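You operate a simulated robot arm through the tools that you are given. There is no shell and no other tool. Be economical: measure what you need, move in short steps, check, and stop when the job is done.

The job below is to be done with a simulated robot arm. You get a single attempt, and the scene is never put back.

JOB
Crank the raised barrel's door up, then chock it and slide the red knob out.
Fine: red knob in to crank; free the yellow chock to turn it. Where these are worked on the way, their far stop is far enough and under half their travel is too little: red knob, yellow chock.

It is judged by the outcome, as a careful person would: the job done as asked, and still so three seconds after it is handed in. It fails if anything else is knocked over, pushed out of place, dropped, spilled or broken.

ROBOT AND FRAMES
A 6-joint arm with a two-finger parallel gripper on a trunk, on a base that drives. Base frame: it is fixed to the floor where the robot stands at the start and does not move with it; the origin is under the middle of the robot, x ahead of it, y to its left, z up. Units: mm, degrees, N and s.
With the tool pointing down near the work surface it reaches from about 420 to 940 mm from the robot's upright axis, wherever it stands. Its first joint turns from -115.0 to 115.0 degrees. Places, roughly: hand crank [600, 0, 500]; raised barrel [700, -600, 600]; red knob [600, 0, 500]; yellow chock [300, -1000, 500]. Payload 3.43 kg.
Tool frame: the origin (TCP) lies between the finger pads and is the grasp point; the fingertips stand 34 mm ahead of it; z points along the fingers, y is the line along which they close. Largest opening 128 mm; finger width 24, thickness 12; the body of the gripper, 48 by 130 mm, starts 96 mm behind the TCP.
Orientation is that of the tool frame in the base frame, as [roll, pitch, yaw] about the fixed x, y, z axes, in that order (R = Rz(yaw) Ry(pitch) Rx(roll)). With the fingers straight down and closing along the base's y, the tool's x points along the base's -x, its y along +y and its z along -z.

CONTROLS
- The arm moves only by the tool apply_moves. Its argument "rows" is a list of rows, each an object (a shift or turn left out is 0, a gripper value left out holds the last) with "slide": the shift along the tool's x, y, z in m, a list of three; "angular": the turn, a rotation vector about the tool's x, y, z in degrees, a list of three; "jaw": the opening, from 0 (shut) to 1 (fully open). In form: [{"slide": [tx, ty, tz], "angular": [ax, ay, az], "jaw": jaw}, ...]. A call has 1 to 8 rows; each row shifts and turns the commanded pose from where the row before left it, along the tool's axes as they then stand. Rows are played at 5 a second. More than 50 mm and 8.6 degrees between two rows, or a gripper value outside its range, and nothing of the call is played. A pose out of reach is approached as far as the arm can. The call stops where the force on the tool passes 60 N (or 10 N more than at its start, if that is more) or the arm is blocked; 0.2 s more then pass. The fingers move at their own pace (about 108 mm/s each) and stop on an object; they squeeze with about 39 N. The grip force told is the motor's: it shows also when the fingers shut on nothing. Time passes only in rows, and 0.2 s behind the last, so rows that do not move let the fingers close. The reply holds the time, the measured pose of the TCP, the force on the tool along the base axes, the opening and the grip force, in the units named above and with some noise, with the torque about the TCP (base axes, N m) and any sound that the robot's microphone picked up.
- Cameras (640 x 400 px; columns grow to the right, rows downward): "scene" is now at [54.7, 130, 1132.6]; the picture's right is [-0.71, -0.70, 0.00], its down [-0.41, 0.42, -0.81] and it looks along [0.57, -0.58, -0.58] (base axes); focal length 259 px, centre (320, 200). "wrist" rides on the gripper at [76, -11, -160] in the tool frame; the picture's right is [0.15, 0.99, 0.00], its down [-0.88, 0.13, -0.46] and it looks along [-0.45, 0.07, 0.89] (tool axes); focal length 234 px, centre (320, 200). There is no depth. A picture from a camera that has moved, and an enlarged one, comes with that camera's place and axes in the base frame and with its lens.
- get_image(camera): a new picture of that camera. No time passes.
- raise_lower(by): slides the trunk up (or, below 0, down) by that many mm; the arm and the scene camera ride with it, the base frame stays. It gives what a move gives, with no picture.
- steer(legs): drives the robot by 1 to 6 legs, each [ahead, turn to the left] in mm and degrees, along the robot's own axes; the way and the turn of a leg run together, so that a leg with both is an arc; at most 1500 mm and 180 degrees a leg. The arm and the cameras ride along, it lands a little off, and it stops where it bumps. It gives what a move gives.
- head_to(pan, tilt): turns the head with the scene camera to pan (to the left, within 103 degrees either way) and tilt (down, from -29 to 69), counted from straight ahead of the robot. It gives what a move gives.
- zoom(camera, box): a new picture of the part [left, top, right, bottom] of that camera's present view, enlarged. No time passes.
- finish_job(): hands the job in; it is judged then, once.

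Work in short steps. Places have to be worked out from the pictures, the camera data and where the tool is seen: move nearer, look again, correct. Check each grasp and each placing, and mend what went wrong. You have 120 turns and 78 pictures in all, those below and enlarged ones among them. Open the gripper and draw the arm clear of the work before you hand the job in, unless the task says otherwise; then end with one line.

The tools are called after ">>>" as name(argument=value, ...) on one line, values as JSON. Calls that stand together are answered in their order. apply_moves: Moves the arm, as the interface text tells. Its arguments: {"type":"object","properties":{"rows":{"type":"array","items":{"type":"object","properties":{"slide":{"type":"array","items":{"type":"number"}},"angular":{"type":"array","items":{"type":"number"}},"jaw":{"type":"number"}}}}},"required":["rows"]} The other tools are called the same way: raise_lower (by) slides the trunk up or down; steer (legs) drives the base; head_to (pan, tilt) turns the head that bears the scene camera; get_image (camera) takes a picture; zoom (camera, box) takes an enlarged picture of a part of a camera's view; finish_job () hands the job in.

At the start:

```text
time: 0.0
position: [492.4, -259.0, 797.4]
ee_rot: [180.0, 0.1, -180.0]
wrist_force: [-0.3, -0.9, -1.2]
wrist_torque: [0.0, -0.03, 0.0]
finger_gap: 127.9
finger_force: 0.1
trunk travel left (down, up): [-400.0, 390.0]
robot x, y, heading: [-4.7, -1.8, -0.1]
head pan, tilt: [-45.4, 35.8]
```

scene: 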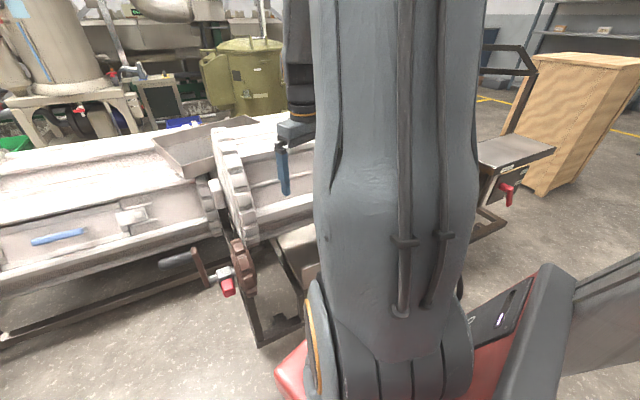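
wrist: 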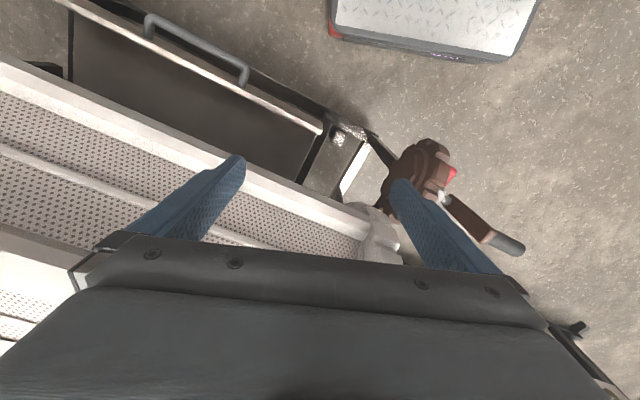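

The arm hides the middle of the machine. I'll enlarge the crank area and look with the head panned to other directions.

>>> zoom(camera="scene", box=[100, 120, 330, 350])

>>> zoom(camera="scene", box=[440, 30, 600, 260])

>>> zoom(camera="wrist", box=[270, 90, 550, 280])

```text
1.74 times, centred on (215, 235) of scene
camera zoom: at [54.7, 130.0, 1132.6], right [-0.71, -0.7, 0.0], down [-0.41, 0.42, -0.81], along [0.57, -0.58, -0.58], focal length 450 px, centre (503, 139)
```

zoom: 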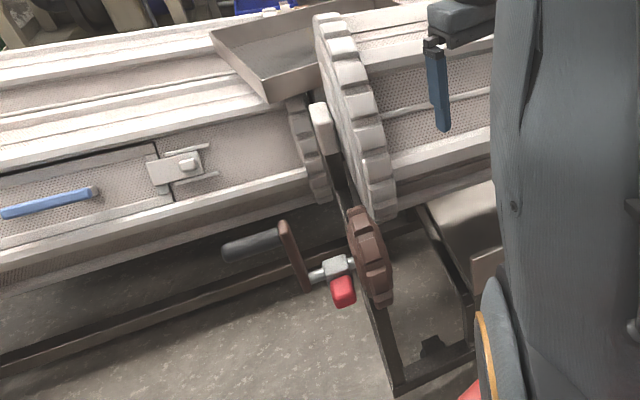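

```text
1.74 times, centred on (520, 145) of scene
camera zoom: at [54.7, 130.0, 1132.6], right [-0.71, -0.7, 0.0], down [-0.41, 0.42, -0.81], along [0.57, -0.58, -0.58], focal length 450 px, centre (-28, 296)
```

zoom: 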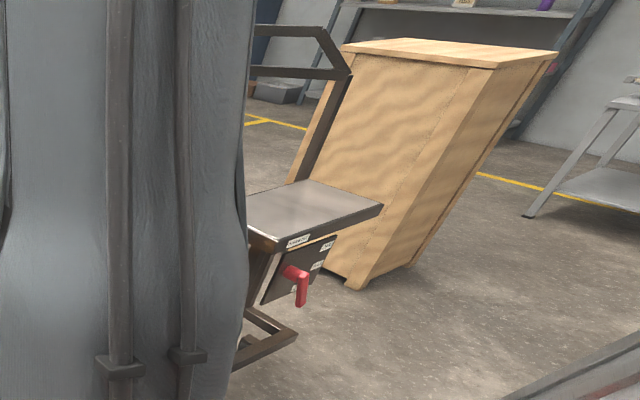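

```text
2.11 times, centred on (410, 185) of wrist
camera zoom: at [416.4, -269.6, 956.1], right [-0.15, 0.99, 0.0], down [0.88, 0.13, 0.46], along [0.45, 0.07, -0.89], focal length 493 px, centre (130, 232)
```

zoom: 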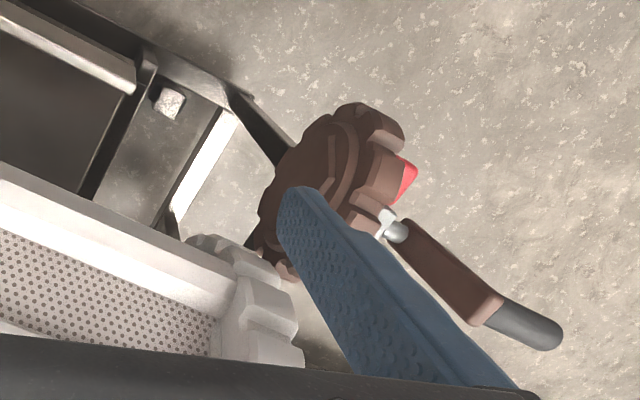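

The arm blocks the main part of the machine. I lift the tool and swing it to the left, then look again.

>>> apply_moves(rows=[{"slide": [0, 0, -0.05]}, {"slide": [0, 0, -0.05]}, {"slide": [0, 0.05, 0]}, {"slide": [0, 0.05, 0]}, {"slide": [0, 0.05, 0]}, {"slide": [0, 0.05, 0]}, {"slide": [0, 0.05, 0]}, {"slide": [0, 0.05, 0]}])

>>> apply_moves(rows=[{"slide": [0, 0.05, 0]}, {"slide": [0, 0.05, 0]}, {"slide": [0, 0.05, 0]}, {"slide": [0, 0.05, 0]}, {"slide": [0, 0.05, 0]}, {"slide": [0, 0.05, 0]}, {"slide": [0, 0.05, 0]}, {"slide": [0, 0.05, 0]}])

>>> get_image(camera="scene")

```text
time: 1.8
position: [492.5, 41.7, 897.2]
ee_rot: [-180.0, 0.0, 180.0]
wrist_force: [-0.3, 0.1, -0.2]
wrist_torque: [0.05, -0.03, 0.0]
finger_gap: 127.9
finger_force: 0.0
trunk travel left (down, up): [-400.0, 390.0]
robot x, y, heading: [-5.1, -1.4, -0.2]
head pan, tilt: [-45.4, 35.8]
```

```text
time: 3.6
position: [491.1, 440.8, 896.8]
ee_rot: [-180.0, -0.1, 180.0]
wrist_force: [-0.9, -0.1, 1.5]
wrist_torque: [0.01, 0.01, -0.01]
finger_gap: 128.0
finger_force: 0.1
trunk travel left (down, up): [-400.0, 390.0]
robot x, y, heading: [1.8, 4.4, 0.1]
head pan, tilt: [-45.4, 35.8]
```

```text
72 pictures are left
camera scene: at [54.6, 129.9, 1132.6], right [-0.71, -0.7, 0.0], down [-0.41, 0.42, -0.81], along [0.57, -0.58, -0.58], focal length 259 px, centre (320, 200)
```

scene: 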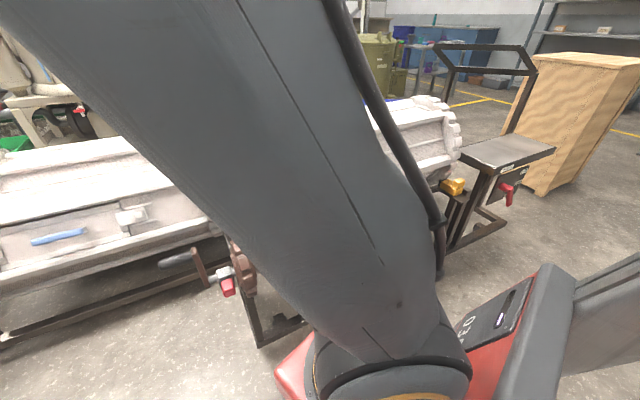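

The yellow chock shows at the far end of the right barrel, out of reach from here. I raise the trunk and turn the robot to stand along the machine, so that I see it beside the arm.

>>> raise_lower(by=200)

>>> steer(legs=[[0, -60]])

>>> head_to(pan=0, tilt=40)

>>> get_image(camera="scene")

>>> get_image(camera="wrist")

```text
time: 5.8
position: [492.4, 440.3, 1096.3]
ee_rot: [179.9, -0.1, -180.0]
wrist_force: [-1.2, 0.3, -0.4]
wrist_torque: [0.0, 0.0, -0.02]
finger_gap: 128.0
finger_force: 0.1
trunk travel left (down, up): [-600.0, 190.0]
robot x, y, heading: [-0.6, -1.5, 0.1]
head pan, tilt: [-45.4, 35.8]
```

```text
time: 8.8
position: [627.1, -209.1, 1095.6]
ee_rot: [-180.0, 0.0, 119.7]
wrist_force: [-0.4, -0.3, 0.3]
wrist_torque: [-0.01, -0.01, 0.0]
finger_gap: 127.9
finger_force: 0.0
trunk travel left (down, up): [-600.0, 190.0]
robot x, y, heading: [-1.0, -2.1, -60.0]
head pan, tilt: [-45.4, 35.8]
```

```text
time: 10.0
position: [628.6, -209.6, 1096.2]
ee_rot: [179.9, 0.0, 119.8]
wrist_force: [0.3, -0.1, 0.2]
wrist_torque: [0.01, 0.02, 0.01]
finger_gap: 127.9
finger_force: 0.1
trunk travel left (down, up): [-600.0, 190.0]
robot x, y, heading: [-0.7, 0.8, -60.0]
head pan, tilt: [0.0, 40.0]
```

```text
71 pictures are left
camera scene: at [179.9, 73.3, 1326.2], right [-0.87, -0.49, 0.0], down [-0.32, 0.56, -0.77], along [0.38, -0.67, -0.64], focal length 259 px, centre (320, 200)
```

scene: 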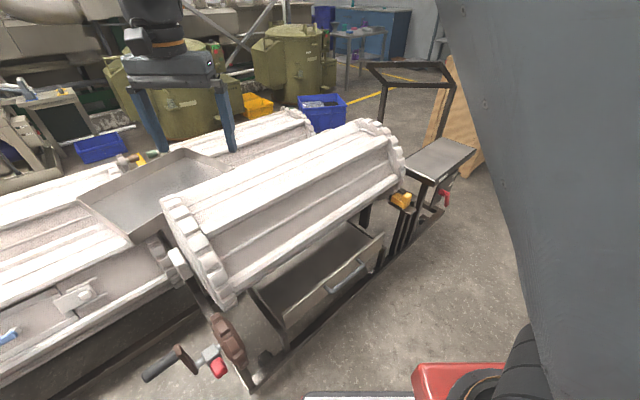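

```text
70 pictures are left
camera wrist: at [579.6, -148.3, 1256.0], right [0.79, 0.62, 0.0], down [0.55, -0.7, 0.46], along [0.28, -0.36, -0.89], focal length 234 px, centre (320, 200)
```

wrist: 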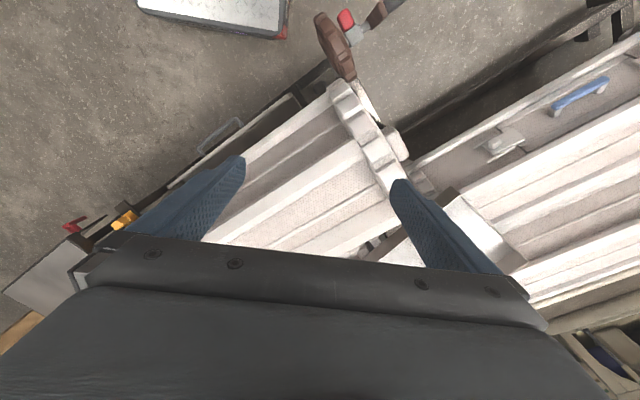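

Now the whole machine shows: raised barrel with ring gear, pinion and crank with the red knob, chock at the far end. I enlarge the key parts.

>>> zoom(camera="scene", box=[120, 220, 280, 400])

>>> zoom(camera="scene", box=[340, 120, 500, 260])

>>> zoom(camera="wrist", box=[270, 0, 430, 120])

>>> zoom(camera="wrist", box=[30, 180, 190, 290])

```text
2.22 times, centred on (200, 310) of scene
camera zoom: at [179.9, 73.3, 1326.2], right [-0.87, -0.49, 0.0], down [-0.32, 0.56, -0.77], along [0.38, -0.67, -0.64], focal length 575 px, centre (587, -44)
```

zoom: 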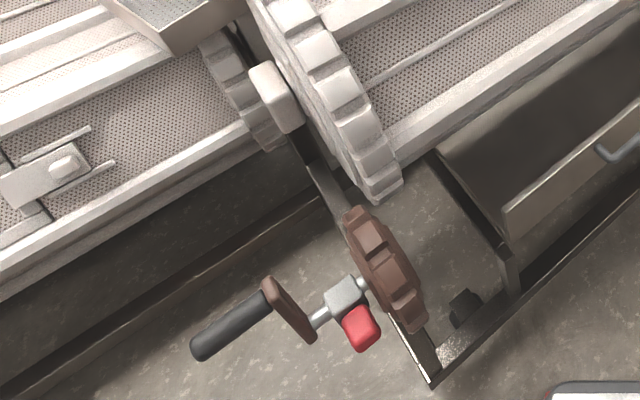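

```text
2.86 times, centred on (420, 190) of scene
camera zoom: at [179.9, 73.3, 1326.2], right [-0.87, -0.49, 0.0], down [-0.32, 0.56, -0.77], along [0.38, -0.67, -0.64], focal length 739 px, centre (34, 229)
```

zoom: 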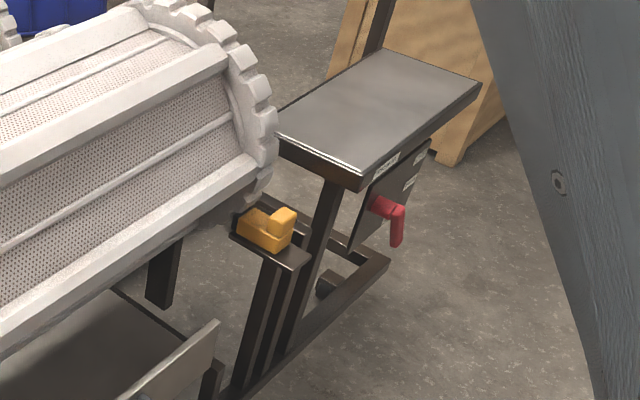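

```text
3.33 times, centred on (350, 60) of wrist
camera zoom: at [579.6, -148.3, 1256.0], right [0.79, 0.62, 0.0], down [0.55, -0.7, 0.46], along [0.28, -0.36, -0.89], focal length 781 px, centre (220, 667)
```

zoom: 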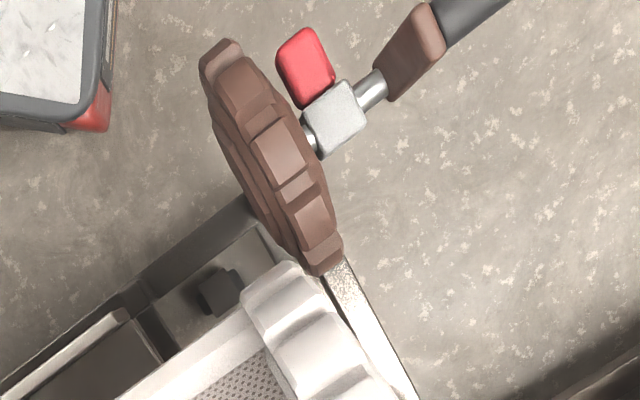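

```text
3.64 times, centred on (110, 235) of wrist
camera zoom: at [579.6, -148.3, 1256.0], right [0.79, 0.62, 0.0], down [0.55, -0.7, 0.46], along [0.28, -0.36, -0.89], focal length 852 px, centre (1084, 73)
```

zoom: 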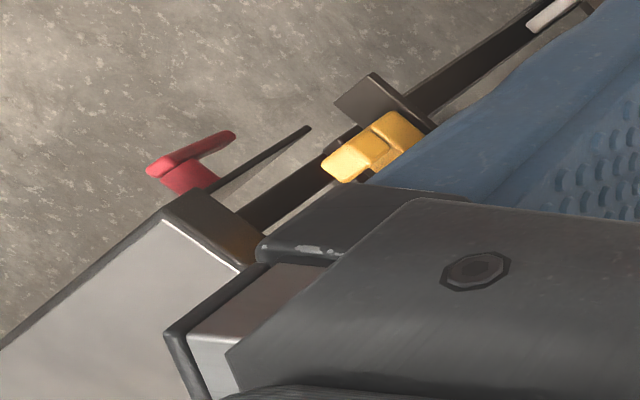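

Triangulated: red knob about (545,-6,521), crank grip about (607,72,647), machine axis heading about 74°. I turn the tool to line up with the crank grip and come down above it for a close view.

>>> apply_moves(rows=[{"angular": [0, 0, 7.7], "slide": [0, 0, 0.03]}, {"angular": [0, 0, 7.7], "slide": [0, 0, 0.03]}, {"angular": [0, 0, 7.7], "slide": [0, 0, 0.03]}, {"angular": [0, 0, 7.7], "slide": [0, 0, 0.03]}, {"angular": [0, 0, 7.7], "slide": [0, 0, 0.03]}, {"angular": [0, 0, 7.5], "slide": [0, 0, 0.03]}])

>>> apply_moves(rows=[{"slide": [0.045, -0.018, 0]}, {"slide": [0.045, -0.018, 0]}, {"slide": [0.045, -0.018, 0]}, {"slide": [0.045, -0.018, 0]}, {"slide": [0.045, -0.018, 0]}, {"slide": [0.045, -0.019, 0]}, {"slide": [0.03, 0, 0.03]}, {"slide": [0, 0, 0.036]}])

>>> get_image(camera="wrist")

>>> get_image(camera="scene")

```text
time: 11.4
position: [626.2, -211.7, 915.1]
ee_rot: [180.0, -0.1, 73.7]
wrist_force: [0.3, -0.1, 0.9]
wrist_torque: [0.01, -0.03, -0.04]
finger_gap: 128.1
finger_force: 0.0
trunk travel left (down, up): [-600.0, 190.0]
robot x, y, heading: [-3.3, 2.4, -60.3]
head pan, tilt: [0.0, 40.0]
```

```text
time: 13.2
position: [609.2, 108.0, 851.9]
ee_rot: [-179.9, -0.1, 73.8]
wrist_force: [0.0, -0.4, -0.1]
wrist_torque: [0.0, -0.01, -0.01]
finger_gap: 127.6
finger_force: 0.0
trunk travel left (down, up): [-600.0, 190.0]
robot x, y, heading: [-2.1, -0.7, -60.3]
head pan, tilt: [0.0, 40.0]
```

```text
65 pictures are left
camera wrist: at [618.8, 184.7, 1011.0], right [0.99, -0.14, 0.0], down [-0.12, -0.88, 0.46], along [-0.06, -0.45, -0.89], focal length 234 px, centre (320, 200)
```

wrist: 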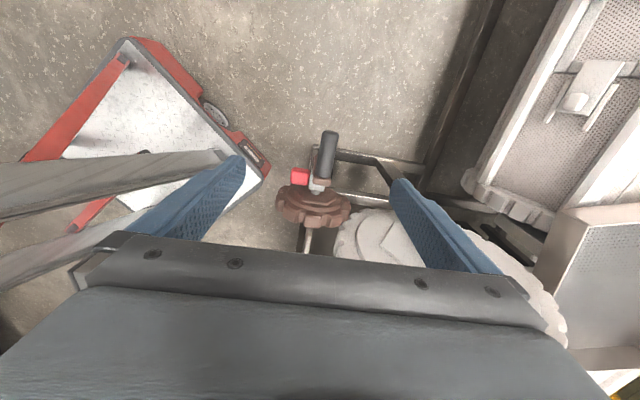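

```text
64 pictures are left
camera scene: at [179.6, 73.2, 1326.3], right [-0.87, -0.5, 0.0], down [-0.32, 0.56, -0.77], along [0.38, -0.67, -0.64], focal length 259 px, centre (320, 200)
```

scene: 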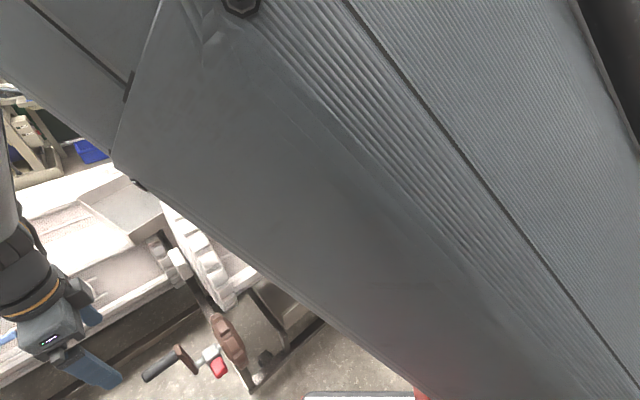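

Camera sees the crank well; I enlarge it.

>>> zoom(camera="wrist", box=[260, 115, 400, 265])

>>> zoom(camera="scene", box=[130, 290, 270, 400])

```text
2.67 times, centred on (330, 190) of wrist
camera zoom: at [618.8, 184.7, 1011.0], right [0.99, -0.14, 0.0], down [-0.12, -0.88, 0.46], along [-0.06, -0.45, -0.89], focal length 624 px, centre (293, 227)
```

zoom: 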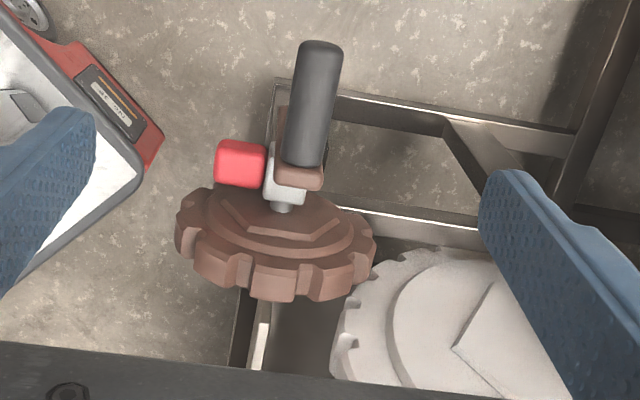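

```text
3.64 times, centred on (200, 345) of scene
camera zoom: at [179.6, 73.2, 1326.3], right [-0.87, -0.5, 0.0], down [-0.32, 0.56, -0.77], along [0.38, -0.67, -0.64], focal length 940 px, centre (756, -327)
```

zoom: 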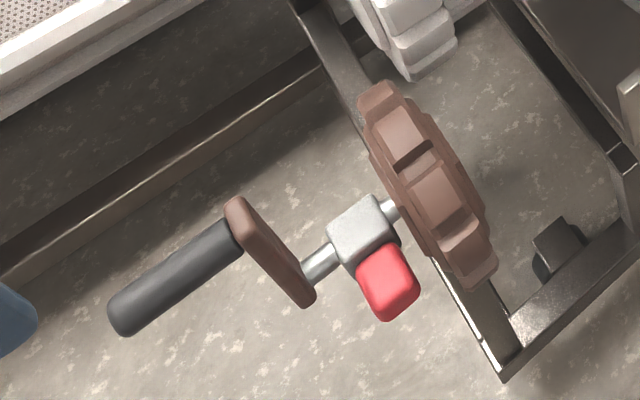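

The pinion sits about 40 mm short of the ring gear along the shaft, so the knob slides along the shaft (in = toward the machine). Shaft ≈ (579,-43,522); chock ≈ (307,-931,548). I lift and pull back the arm, then move the robot to mid-machine so both can be reached.

>>> apply_moves(rows=[{"slide": [0, 0, -0.05]}, {"slide": [0, 0, -0.05]}, {"slide": [0, 0, -0.05]}, {"slide": [0, 0, -0.05]}, {"slide": [0, 0, -0.05]}, {"slide": [0, -0.05, 0]}, {"slide": [0, -0.05, 0]}, {"slide": [-0.02, -0.04, 0]}])

>>> steer(legs=[[0, -46], [330, 0], [0, 40]])

>>> head_to(pan=-10, tilt=40)

>>> get_image(camera="scene")

```text
time: 15.0
position: [465.5, 127.5, 1101.9]
ee_rot: [-180.0, 0.1, 73.8]
wrist_force: [0.4, -0.7, -0.6]
wrist_torque: [0.03, 0.06, -0.02]
finger_gap: 128.0
finger_force: 0.1
trunk travel left (down, up): [-600.0, 190.0]
robot x, y, heading: [-1.8, 1.4, -60.6]
head pan, tilt: [0.0, 40.0]
```

```text
time: 21.1
position: [382.2, -230.0, 1102.7]
ee_rot: [180.0, 0.0, 69.1]
wrist_force: [0.4, 0.4, 0.1]
wrist_torque: [0.02, 0.03, -0.01]
finger_gap: 128.0
finger_force: 0.1
trunk travel left (down, up): [-600.0, 190.0]
robot x, y, heading: [-91.4, -321.2, -65.0]
head pan, tilt: [0.0, 40.0]
```

```text
time: 21.9
position: [383.0, -229.7, 1102.4]
ee_rot: [-180.0, 0.0, 69.1]
wrist_force: [0.6, 0.1, -0.4]
wrist_torque: [-0.02, 0.0, 0.01]
finger_gap: 127.8
finger_force: 0.0
trunk travel left (down, up): [-600.0, 190.0]
robot x, y, heading: [-90.1, -317.4, -64.7]
head pan, tilt: [-10.0, 40.0]
```

```text
61 pictures are left
camera scene: at [79.7, -265.9, 1326.2], right [-0.97, -0.26, 0.0], down [-0.17, 0.62, -0.77], along [0.2, -0.74, -0.64], focal length 259 px, centre (320, 200)
```

scene: 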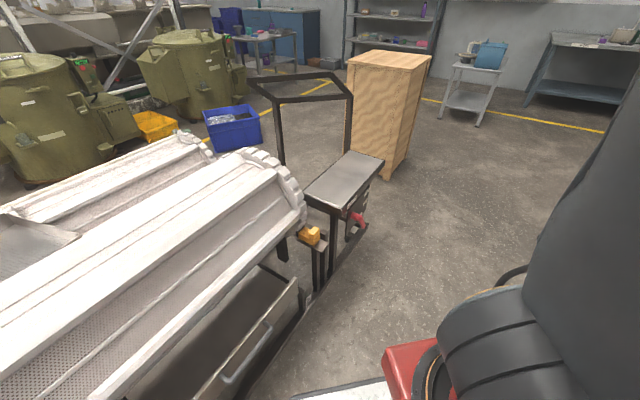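

The chock agrees with (305,-933,548). Enlarging it.

>>> zoom(camera="scene", box=[260, 190, 390, 290])

```text
4.00 times, centred on (325, 240) of scene
camera zoom: at [79.7, -265.9, 1326.2], right [-0.97, -0.26, 0.0], down [-0.17, 0.62, -0.77], along [0.2, -0.74, -0.64], focal length 1034 px, centre (300, 40)
```

zoom: 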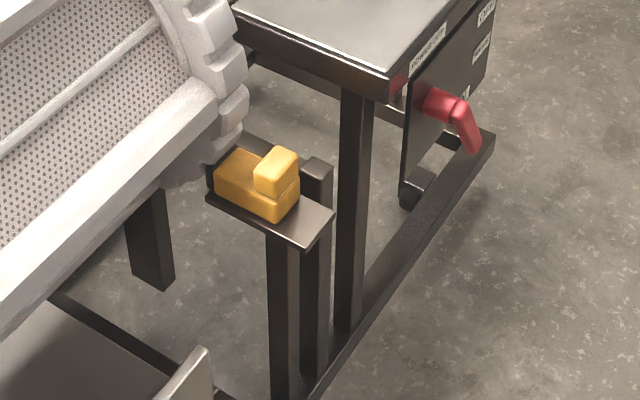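

The chock sits at the inner end of its plate under the ring, with free plate toward the robot: so it is engaged and pulls out toward the robot. I turn the tool to yaw 164° (closing along the machine) and go above it.

>>> apply_moves(rows=[{"angular": [0, 0, -8]}, {"angular": [0, 0, -8]}, {"angular": [0, 0, -8]}, {"angular": [0, 0, -8]}, {"angular": [0, 0, -8]}, {"angular": [0, 0, -8]}, {"angular": [0, 0, -8]}, {"angular": [0, 0, -8]}])

>>> apply_moves(rows=[{"angular": [0, 0, -8]}, {"angular": [0, 0, -8]}, {"angular": [0, 0, -8]}, {"angular": [0, 0, -7]}, {"slide": [-0.0071, -0.0465, 0]}, {"slide": [-0.0071, -0.0465, 0]}, {"slide": [-0.0071, -0.0465, 0]}, {"slide": [-0.0071, -0.0465, 0]}])

>>> apply_moves(rows=[{"slide": [-0.0071, -0.0465, 0]}, {"slide": [-0.0071, -0.0465, 0]}, {"slide": [-0.0071, -0.0465, 0]}, {"slide": [-0.0071, -0.0465, 0]}, {"slide": [-0.0071, -0.0465, 0]}, {"slide": [-0.0071, -0.0465, 0]}, {"slide": [-0.0071, -0.0465, 0]}, {"slide": [-0.0071, -0.0465, 0]}])

>>> apply_moves(rows=[{"slide": [-0.0071, -0.0465, 0]}, {"slide": [-0.0071, -0.0465, 0]}, {"slide": [-0.0071, -0.0465, 0]}, {"slide": [0, 0, 0.05]}, {"slide": [0, 0, 0.05]}, {"slide": [0, 0, 0.05]}, {"slide": [0, 0, 0.05]}])

>>> get_image(camera="wrist")

```text
time: 23.7
position: [381.8, -228.7, 1100.9]
ee_rot: [-180.0, 0.1, 133.2]
wrist_force: [-0.1, -0.1, 0.4]
wrist_torque: [-0.03, 0.02, 0.04]
finger_gap: 127.9
finger_force: 0.0
trunk travel left (down, up): [-600.0, 190.0]
robot x, y, heading: [-90.6, -318.9, -65.0]
head pan, tilt: [-10.0, 40.0]
```

```text
time: 25.5
position: [359.2, -417.1, 1102.1]
ee_rot: [180.0, 0.0, 164.1]
wrist_force: [1.3, -0.3, -0.6]
wrist_torque: [-0.04, -0.01, 0.0]
finger_gap: 127.8
finger_force: 0.0
trunk travel left (down, up): [-600.0, 190.0]
robot x, y, heading: [-91.5, -321.7, -64.9]
head pan, tilt: [-10.0, 40.0]
```

```text
time: 27.3
position: [309.2, -790.3, 1103.2]
ee_rot: [180.0, 0.0, 164.1]
wrist_force: [-0.9, 0.8, 0.9]
wrist_torque: [-0.06, 0.03, -0.01]
finger_gap: 128.0
finger_force: 0.1
trunk travel left (down, up): [-600.0, 190.0]
robot x, y, heading: [-94.9, -321.5, -64.7]
head pan, tilt: [-10.0, 40.0]
```

```text
time: 28.9
position: [295.7, -928.3, 902.8]
ee_rot: [180.0, 0.1, 164.1]
wrist_force: [-0.6, 0.3, 0.5]
wrist_torque: [-0.01, -0.02, 0.02]
finger_gap: 128.1
finger_force: 0.2
trunk travel left (down, up): [-600.0, 190.0]
robot x, y, heading: [-88.8, -319.2, -65.3]
head pan, tilt: [-10.0, 40.0]
```

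```text
59 pictures are left
camera wrist: at [218.9, -918.4, 1062.5], right [0.13, 0.99, 0.0], down [0.88, -0.12, 0.46], along [0.45, -0.06, -0.89], focal length 234 px, centre (320, 200)
```

wrist: 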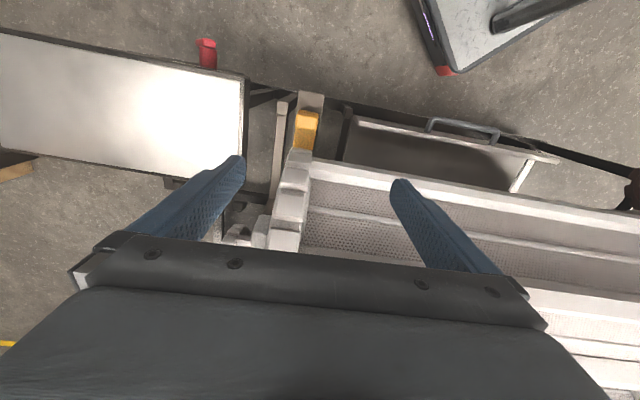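

>>> zoom(camera="wrist", box=[240, 70, 370, 170])

```text
4.00 times, centred on (305, 120) of wrist
camera zoom: at [218.9, -918.4, 1062.5], right [0.13, 0.99, 0.0], down [0.88, -0.12, 0.46], along [0.45, -0.06, -0.89], focal length 937 px, centre (380, 520)
```

zoom: 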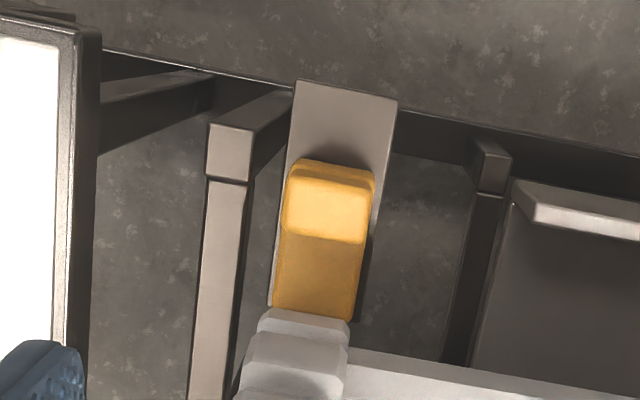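

Post of the chock triangulates to (291,-956), top z≈550; the side rail is lower (z≈509). I go above it with a narrowed gripper and check.

>>> apply_moves(rows=[{"slide": [-0.003, -0.028, 0], "jaw": 0.65}, {"slide": [0, 0, 0.05]}, {"slide": [0, 0, 0.05]}, {"slide": [0, 0, 0.05]}, {"slide": [0, 0, 0.05]}, {"slide": [0, 0, 0.05]}, {"slide": [0, 0, 0.03]}])

>>> get_image(camera="wrist")

>>> zoom(camera="scene", box=[240, 160, 400, 280])

```text
time: 30.5
position: [289.0, -958.0, 621.4]
ee_rot: [-179.9, -0.1, 164.1]
wrist_force: [0.0, -0.5, -0.2]
wrist_torque: [0.02, 0.01, 0.04]
finger_gap: 83.2
finger_force: 0.2
trunk travel left (down, up): [-600.0, 190.0]
robot x, y, heading: [-93.1, -321.5, -65.0]
head pan, tilt: [-10.0, 40.0]
```

```text
57 pictures are left
camera wrist: at [212.4, -946.6, 781.1], right [0.13, 0.99, 0.0], down [0.88, -0.12, 0.46], along [0.45, -0.06, -0.89], focal length 234 px, centre (320, 200)
```

wrist: 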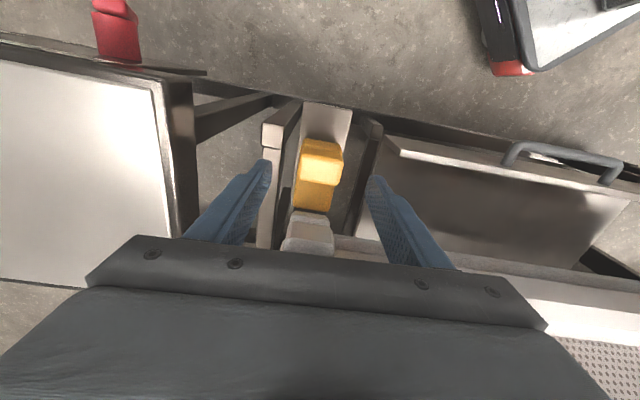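

```text
3.33 times, centred on (320, 220) of scene
camera zoom: at [79.4, -265.8, 1326.3], right [-0.97, -0.26, 0.0], down [-0.17, 0.62, -0.77], along [0.2, -0.74, -0.64], focal length 862 px, centre (320, 133)
```

zoom: 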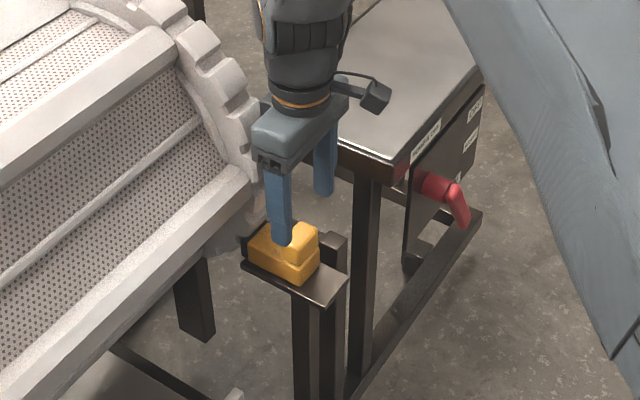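

Post lies between the fingers. Down to z≈560 and close.

>>> apply_moves(rows=[{"slide": [0.002, 0.001, 0.03]}, {"slide": [0, 0, 0.03]}])

>>> apply_moves(rows=[{"jaw": 0}, {}, {}, {}])

>>> get_image(camera="wrist")

```text
time: 31.1
position: [285.7, -956.6, 560.9]
ee_rot: [179.9, 0.0, 164.1]
wrist_force: [0.7, 0.3, 0.4]
wrist_torque: [-0.01, 0.0, 0.02]
finger_gap: 83.4
finger_force: 0.0
trunk travel left (down, up): [-600.0, 190.0]
robot x, y, heading: [-89.8, -319.5, -64.9]
head pan, tilt: [-10.0, 40.0]
```

```text
time: 32.1
position: [287.4, -956.3, 559.1]
ee_rot: [179.9, 0.0, 164.1]
wrist_force: [1.2, 5.2, -2.1]
wrist_torque: [-0.07, -0.19, -0.95]
finger_gap: 45.9
finger_force: 44.8
trunk travel left (down, up): [-600.0, 190.0]
robot x, y, heading: [-93.1, -319.9, -65.1]
head pan, tilt: [-10.0, 40.0]
```

```text
55 pictures are left
camera wrist: at [210.5, -945.1, 720.3], right [0.13, 0.99, 0.0], down [0.88, -0.12, 0.46], along [0.45, -0.06, -0.89], focal length 234 px, centre (320, 200)
```

wrist: 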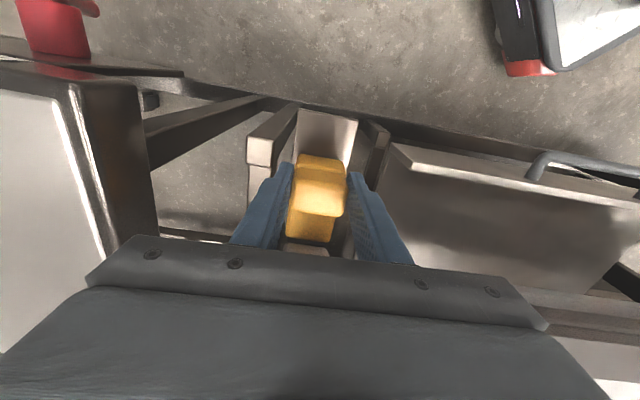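

Gripped at 46 mm. Pull toward the robot (tool +x) in small steps.

>>> apply_moves(rows=[{"slide": [0.008, 0, 0]}, {"slide": [0.008, 0, 0]}, {"slide": [0.008, 0, 0]}])

>>> get_image(camera="wrist")

```text
time: 32.9
position: [263.7, -948.1, 559.7]
ee_rot: [179.9, -0.1, 164.3]
wrist_force: [5.1, 12.8, -4.7]
wrist_torque: [-0.19, -0.77, -1.04]
finger_gap: 45.8
finger_force: 44.8
trunk travel left (down, up): [-600.0, 190.0]
robot x, y, heading: [-89.4, -318.8, -64.7]
head pan, tilt: [-10.0, 40.0]
```

```text
54 pictures are left
camera wrist: at [188.1, -938.1, 720.4], right [0.13, 0.99, 0.0], down [0.88, -0.12, 0.45], along [0.45, -0.06, -0.89], focal length 234 px, centre (320, 200)
```

wrist: 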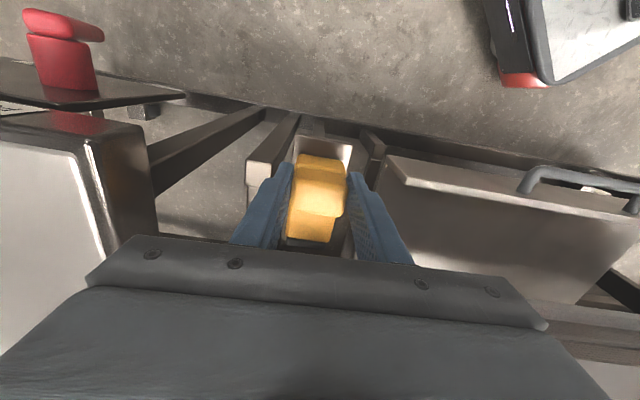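

It slides with the tool (24 mm so far). I go on until the far stop.

>>> apply_moves(rows=[{"slide": [0.007, 0, 0]}, {"slide": [0.007, 0, 0]}, {"slide": [0.007, 0, 0]}])

>>> get_image(camera="wrist")

```text
time: 33.7
position: [247.3, -943.0, 560.6]
ee_rot: [179.9, 0.0, 164.3]
wrist_force: [33.1, 14.3, -21.1]
wrist_torque: [0.17, -0.66, -0.92]
finger_gap: 46.2
finger_force: 45.0
trunk travel left (down, up): [-600.0, 190.0]
robot x, y, heading: [-94.6, -318.4, -64.7]
head pan, tilt: [-10.0, 40.0]
```

```text
53 pictures are left
camera wrist: at [171.4, -932.6, 720.4], right [0.13, 0.99, 0.0], down [0.88, -0.11, 0.46], along [0.45, -0.06, -0.89], focal length 234 px, centre (320, 200)
```

wrist: 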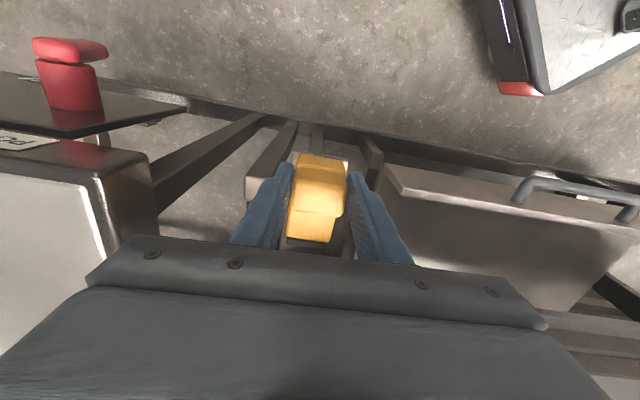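

Force rose at 42 mm: far stop of the chock. Release, lift, and check that it stays.

>>> apply_moves(rows=[{"slide": [-0.003, 0, 0]}, {"jaw": 0.6}, {}, {"slide": [0, 0, -0.03]}, {"slide": [0, 0, -0.05]}, {"slide": [0, 0, -0.05]}, {"slide": [0, 0, -0.05]}, {"slide": [0, 0, -0.05]}])

>>> zoom(camera="scene", box=[240, 160, 400, 280])

```text
time: 35.5
position: [247.4, -946.0, 790.5]
ee_rot: [179.9, 0.0, 164.0]
wrist_force: [0.1, 0.0, 1.0]
wrist_torque: [0.03, 0.01, 0.02]
finger_gap: 76.8
finger_force: 0.0
trunk travel left (down, up): [-600.0, 190.0]
robot x, y, heading: [-93.0, -320.7, -65.1]
head pan, tilt: [-10.0, 40.0]
```

```text
3.33 times, centred on (320, 220) of scene
camera zoom: at [79.9, -266.3, 1326.2], right [-0.97, -0.26, 0.0], down [-0.17, 0.62, -0.77], along [0.2, -0.74, -0.64], focal length 862 px, centre (320, 133)
```

zoom: 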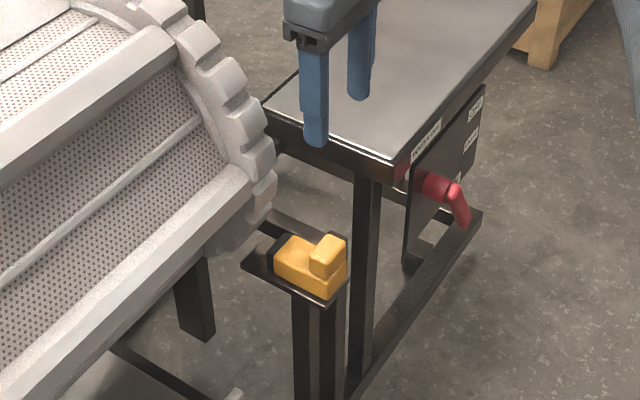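

Chock is clear of the ring. Now lift, travel along the machine to the crank side.

>>> apply_moves(rows=[{"slide": [0, 0, -0.05]}, {"slide": [0, 0, -0.05]}, {"slide": [0.005, 0.049, 0]}, {"slide": [0.005, 0.049, 0]}, {"slide": [0.005, 0.049, 0]}, {"slide": [0.005, 0.049, 0]}, {"slide": [0.005, 0.049, 0]}, {"slide": [0.005, 0.049, 0]}])

>>> apply_moves(rows=[{"slide": [0.002, 0.049, 0]}, {"slide": [0.002, 0.049, 0]}, {"slide": [0.002, 0.049, 0]}, {"slide": [0.002, 0.049, 0]}, {"slide": [0, 0.049, 0]}, {"slide": [0, 0.049, 0]}, {"slide": [0, 0.049, 0]}, {"slide": [0, 0.049, 0]}])

>>> apply_moves(rows=[{"slide": [0, 0.049, 0]}, {"slide": [0, 0.049, 0]}, {"slide": [0, 0.049, 0]}, {"slide": [0, 0.049, 0]}, {"slide": [0, 0.049, 0]}, {"slide": [0, 0.049, 0]}, {"slide": [0, 0, 0], "angular": [-4.62, -4.62, 4.62]}, {"angular": [-4.62, -4.62, 4.62]}])

>>> apply_moves(rows=[{"angular": [-4.62, -4.62, 4.62]}, {"angular": [-4.62, -4.62, 4.62]}, {"angular": [-4.62, -4.62, 4.62]}, {"angular": [-4.62, -4.62, 4.62]}, {"angular": [-4.62, -4.62, 4.62]}, {"angular": [-4.62, -4.62, 4.62]}, {"angular": [-4.62, -4.62, 4.62]}, {"angular": [-4.62, -4.62, 4.62]}])

>>> apply_moves(rows=[{"angular": [-4.62, -4.62, 4.62]}, {"angular": [-4.62, -4.62, 4.62]}, {"angular": [-4.62, -4.62, 4.62]}, {"angular": [-4.62, -4.62, 4.62]}, {"angular": [-4.62, -4.62, 4.62]}])

>>> head_to(pan=60, tilt=45)

>>> get_image(camera="scene")

>>> get_image(camera="wrist")

```text
time: 37.3
position: [298.1, -655.5, 890.6]
ee_rot: [-180.0, 0.0, 164.1]
wrist_force: [-0.6, 0.5, -0.6]
wrist_torque: [0.06, -0.01, -0.03]
finger_gap: 76.8
finger_force: 0.0
trunk travel left (down, up): [-600.0, 190.0]
robot x, y, heading: [-90.3, -320.9, -64.7]
head pan, tilt: [-10.0, 40.0]
```

```text
time: 39.1
position: [394.9, -273.0, 890.9]
ee_rot: [-180.0, 0.0, 164.2]
wrist_force: [0.0, -1.1, 1.4]
wrist_torque: [0.05, -0.02, 0.01]
finger_gap: 76.6
finger_force: 0.0
trunk travel left (down, up): [-600.0, 190.0]
robot x, y, heading: [-90.9, -319.5, -65.1]
head pan, tilt: [-10.0, 40.0]
```

```text
time: 39.8
position: [462.9, -254.3, 897.6]
ee_rot: [179.6, 0.5, 153.3]
wrist_force: [-1.4, -0.5, 1.3]
wrist_torque: [0.01, -0.03, -0.02]
finger_gap: 76.7
finger_force: 0.1
trunk travel left (down, up): [-600.0, 190.0]
robot x, y, heading: [-89.6, -317.9, -64.9]
head pan, tilt: [-10.0, 40.0]
stopped in row 3: the arm was blocked; the commanded pose is now the measured one
```

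```text
time: 41.6
position: [489.3, -245.4, 977.5]
ee_rot: [144.9, 20.2, 114.4]
wrist_force: [0.4, -0.5, -1.1]
wrist_torque: [0.07, -0.01, 0.01]
finger_gap: 76.8
finger_force: 0.1
out of reach, approached as far as the arm can: row 5, 6, 7, 8
trunk travel left (down, up): [-600.0, 190.0]
robot x, y, heading: [-92.6, -318.8, -64.8]
head pan, tilt: [-10.0, 40.0]
```

```text
time: 42.8
position: [523.7, -230.0, 1141.8]
ee_rot: [126.3, 19.9, 94.9]
wrist_force: [0.1, -0.5, 0.3]
wrist_torque: [-0.02, 0.01, -0.01]
finger_gap: 76.9
finger_force: 0.0
out of reach, approached as far as the arm can: row 1, 2, 3, 4, 5
trunk travel left (down, up): [-600.0, 190.0]
robot x, y, heading: [-92.6, -323.0, -64.8]
head pan, tilt: [-10.0, 40.0]
```

```text
time: 44.2
position: [524.1, -229.0, 1139.6]
ee_rot: [126.4, 20.0, 94.8]
wrist_force: [0.3, -0.3, 0.4]
wrist_torque: [-0.02, 0.0, -0.01]
finger_gap: 76.9
finger_force: 0.0
trunk travel left (down, up): [-600.0, 190.0]
robot x, y, heading: [-93.9, -320.6, -65.0]
head pan, tilt: [60.0, 45.0]
```

```text
51 pictures are left
camera scene: at [138.8, -191.0, 1319.0], right [-0.09, -1.0, 0.0], down [-0.7, 0.06, -0.71], along [0.7, -0.06, -0.71], focal length 259 px, centre (320, 200)
```

scene: 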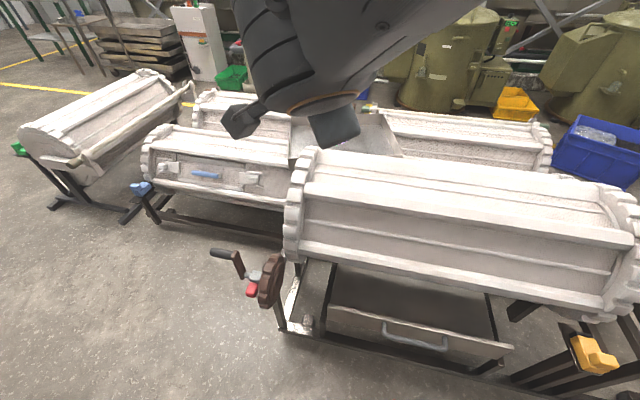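

```text
50 pictures are left
camera wrist: at [380.4, -139.8, 1195.2], right [0.55, 0.46, 0.7], down [-0.23, -0.72, 0.65], along [0.8, -0.52, -0.29], focal length 234 px, centre (320, 200)
```

wrist: 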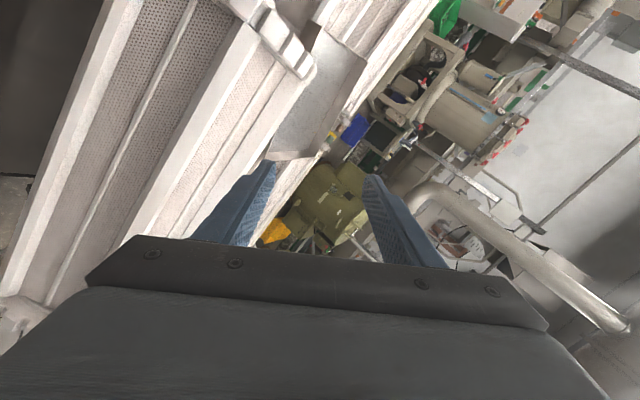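

The arm folded oddly because it was too near its own axis; nothing was struck. The new head view is excellent. I move toward the crank side first, then turn the tool to horizontal pointing at the machine (fingers closing vertically) to grip the red knob.

>>> apply_moves(rows=[{"slide": [0.0428, -0.0131, 0.0072]}, {"slide": [0.0428, -0.0131, 0.0072]}, {"slide": [0.0428, -0.0131, 0.0072]}, {"slide": [0.0428, -0.0131, 0.0072]}, {"slide": [0.0428, -0.0131, 0.0072]}, {"slide": [0.0428, -0.0131, 0.0072]}, {"slide": [0.0428, -0.0131, 0.0072]}])

>>> apply_moves(rows=[{"angular": [-5.33, -2.26, 4.26]}, {"angular": [-5.33, -2.26, 4.26]}, {"angular": [-5.33, -2.26, 4.26]}, {"angular": [-5.33, -2.26, 4.26]}, {"angular": [-5.33, -2.26, 4.26]}, {"angular": [-5.33, -2.26, 4.26]}])

>>> get_image(camera="scene")

```text
time: 46.0
position: [548.6, 18.9, 1194.0]
ee_rot: [120.7, 14.4, 91.9]
wrist_force: [-0.6, 0.6, -1.0]
wrist_torque: [-0.05, -0.01, -0.04]
finger_gap: 76.8
finger_force: 0.0
out of reach, approached as far as the arm can: row 1, 2, 3, 4, 5, 6, 7
trunk travel left (down, up): [-600.0, 190.0]
robot x, y, heading: [-90.7, -316.5, -65.2]
head pan, tilt: [60.0, 45.0]
stopped in row 7: the arm was blocked; the commanded pose is now the measured one
```

```text
time: 47.4
position: [547.6, 19.5, 1193.3]
ee_rot: [120.6, 14.5, 92.1]
wrist_force: [0.6, -0.4, -0.5]
wrist_torque: [-0.01, 0.03, -0.01]
finger_gap: 77.0
finger_force: 0.1
out of reach, approached as far as the arm can: row 1, 2, 3, 4, 5, 6
trunk travel left (down, up): [-600.0, 190.0]
robot x, y, heading: [-90.5, -321.1, -64.6]
head pan, tilt: [60.0, 45.0]
```

```text
49 pictures are left
camera scene: at [138.9, -191.0, 1319.0], right [-0.09, -1.0, 0.0], down [-0.7, 0.06, -0.71], along [0.71, -0.06, -0.71], focal length 259 px, centre (320, 200)
```

scene: 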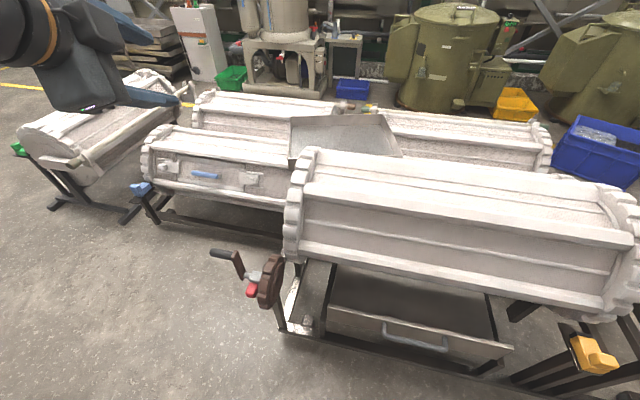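

The arm sits at a wrist limit in this pose. I turn the tool back to straight down (yaw 74°), the pose that worked at the crank before.

>>> apply_moves(rows=[{"angular": [7.6, 0.46, 2.98]}, {"angular": [7.6, 0.46, 2.98]}, {"angular": [7.6, 0.46, 2.98]}, {"angular": [7.6, 0.46, 2.98]}, {"angular": [7.6, 0.46, 2.98]}, {"angular": [7.6, 0.46, 2.98]}, {"angular": [7.6, 0.46, 2.98]}, {"angular": [7.6, 0.46, 2.98]}])

```text
time: 48.9
position: [519.9, 5.2, 1326.4]
ee_rot: [163.0, -6.7, 78.4]
wrist_force: [-0.4, 1.2, 0.9]
wrist_torque: [-0.07, 0.0, -0.04]
finger_gap: 76.7
finger_force: 0.2
trunk travel left (down, up): [-600.0, 190.0]
robot x, y, heading: [-91.5, -319.1, -65.0]
head pan, tilt: [60.0, 45.0]
stopped in row 7: the arm was blocked; the commanded pose is now the measured one
```

Position crept up; I try coming down straight while in this near-vertical attitude.

>>> apply_moves(rows=[{"slide": [0, 0, 0.05], "angular": [5, 2, 0]}, {"slide": [0, 0, 0.05], "angular": [5, 2, 0]}, {"slide": [0, 0, 0.05], "angular": [5, 2, 0]}, {"slide": [0, 0, 0.05]}])

>>> get_image(camera="scene")

```text
time: 50.1
position: [570.9, 4.1, 1154.1]
ee_rot: [176.5, -13.7, 77.4]
wrist_force: [0.5, -0.8, 1.0]
wrist_torque: [-0.05, 0.01, 0.0]
finger_gap: 76.9
finger_force: 0.1
trunk travel left (down, up): [-600.0, 190.0]
robot x, y, heading: [-92.1, -321.8, -64.9]
head pan, tilt: [60.0, 45.0]
stopped in row 4: the arm was blocked; the commanded pose is now the measured one
```

```text
48 pictures are left
camera scene: at [118.9, -124.4, 1327.5], right [0.7, -0.72, 0.0], down [-0.45, -0.44, -0.77], along [0.56, 0.54, -0.63], focal length 259 px, centre (320, 200)
```

scene: 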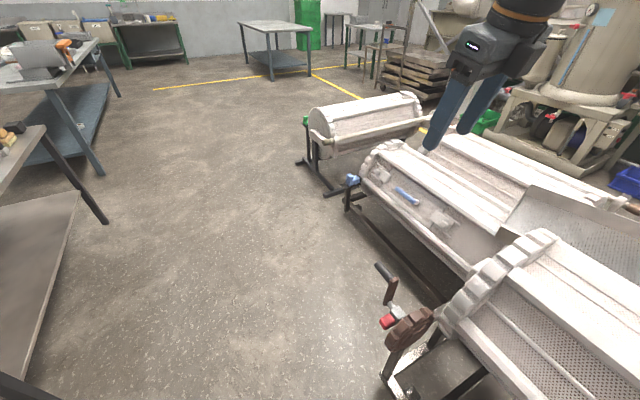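

The camera itself was pushed aside: the arm is leaning against the robot's own head. Working far to the left is what clashes, so I turn the robot left so the crank is ahead, then swing the arm right, away from the head.

>>> steer(legs=[[0, 50]])

>>> apply_moves(rows=[{"slide": [-0.03, 0.035, 0]}, {"slide": [-0.03, 0.035, 0]}, {"slide": [-0.03, 0.035, 0]}, {"slide": [-0.03, 0.035, 0]}])

>>> get_image(camera="scene")

```text
time: 52.8
position: [92.8, 395.6, 1148.2]
ee_rot: [176.9, -13.4, 126.7]
wrist_force: [0.1, 0.1, 0.4]
wrist_torque: [-0.02, -0.03, -0.02]
finger_gap: 76.8
finger_force: 0.1
trunk travel left (down, up): [-600.0, 190.0]
robot x, y, heading: [-95.2, -321.5, -15.8]
head pan, tilt: [60.0, 45.0]
```

```text
time: 53.8
position: [275.3, 384.3, 1125.7]
ee_rot: [176.9, -13.3, 126.8]
wrist_force: [-0.4, 0.5, 0.8]
wrist_torque: [0.01, -0.05, -0.03]
finger_gap: 76.7
finger_force: 0.0
trunk travel left (down, up): [-600.0, 190.0]
robot x, y, heading: [-89.4, -322.0, -15.7]
head pan, tilt: [60.0, 45.0]
```

```text
47 pictures are left
camera scene: at [-42.1, -60.5, 1319.0], right [0.7, -0.71, 0.0], down [-0.5, -0.5, -0.71], along [0.5, 0.5, -0.71], focal length 259 px, centre (320, 200)
```

scene: 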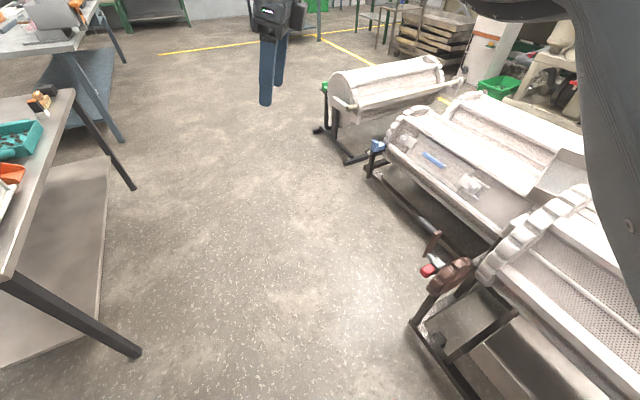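

Head is free again. I bring the tool in front of the crank on the robot's side, then turn it to horizontal.

>>> apply_moves(rows=[{"slide": [-0.0459, -0.0108, 0.0144]}, {"slide": [-0.0459, -0.0108, 0.0144]}, {"slide": [-0.0459, -0.0108, 0.0144]}, {"slide": [-0.0459, -0.0108, 0.0144]}, {"slide": [-0.0459, -0.0108, 0.0144]}, {"slide": [-0.0459, -0.0108, 0.0144]}, {"slide": [-0.0459, -0.0108, 0.0144]}, {"slide": [-0.0459, -0.0108, 0.0144]}])

>>> apply_moves(rows=[{"slide": [-0.0459, -0.0108, 0.0144]}, {"angular": [-6.61, -3.98, 2.33]}, {"angular": [-6.61, -3.98, 2.33]}, {"angular": [-6.61, -3.98, 2.33]}, {"angular": [-6.61, -3.98, 2.33]}, {"angular": [-6.61, -3.98, 2.33]}, {"angular": [-6.61, -3.98, 2.33]}, {"angular": [-6.61, -3.98, 2.33]}])

>>> apply_moves(rows=[{"angular": [-6.61, -3.98, 2.33]}, {"angular": [-6.61, -3.98, 2.33]}, {"angular": [-6.61, -3.98, 2.33]}, {"angular": [-6.61, -3.98, 2.33]}, {"angular": [-6.61, -3.98, 2.33]}, {"angular": [-6.61, -3.98, 2.33]}])

>>> get_image(camera="scene")

```text
time: 55.6
position: [409.1, 74.8, 926.9]
ee_rot: [176.9, -13.3, 126.8]
wrist_force: [0.0, 0.8, 0.6]
wrist_torque: [-0.04, -0.01, 0.01]
finger_gap: 76.6
finger_force: 0.1
trunk travel left (down, up): [-600.0, 190.0]
robot x, y, heading: [-93.1, -318.7, -15.6]
head pan, tilt: [60.0, 45.0]
```

```text
time: 57.4
position: [425.7, 34.0, 901.1]
ee_rot: [150.0, 0.3, 112.3]
wrist_force: [0.6, 0.5, 0.3]
wrist_torque: [0.0, 0.0, 0.02]
finger_gap: 77.1
finger_force: 0.1
out of reach, approached as far as the arm can: row 6, 7, 8
trunk travel left (down, up): [-600.0, 190.0]
robot x, y, heading: [-91.0, -321.9, -15.5]
head pan, tilt: [60.0, 45.0]
```

```text
time: 58.8
position: [425.3, 34.1, 902.1]
ee_rot: [150.1, 0.1, 112.3]
wrist_force: [0.4, 1.3, -0.4]
wrist_torque: [0.01, 0.0, 0.0]
finger_gap: 76.8
finger_force: 0.1
out of reach, approached as far as the arm can: row 1, 2, 3, 4, 5, 6
trunk travel left (down, up): [-600.0, 190.0]
robot x, y, heading: [-90.7, -316.9, -15.5]
head pan, tilt: [60.0, 45.0]
```

```text
46 pictures are left
camera scene: at [-41.5, -60.5, 1319.0], right [0.7, -0.71, 0.0], down [-0.51, -0.5, -0.71], along [0.5, 0.49, -0.71], focal length 259 px, centre (320, 200)
```

scene: 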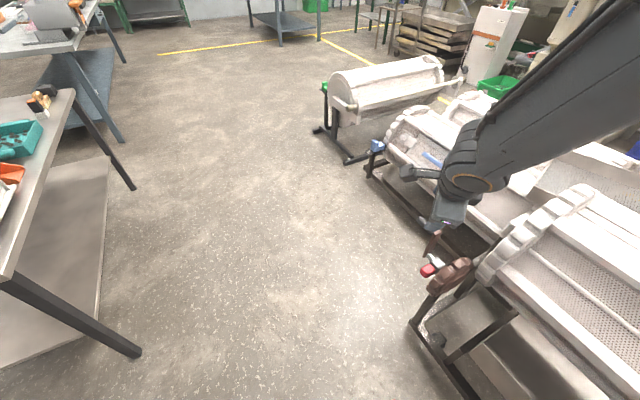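

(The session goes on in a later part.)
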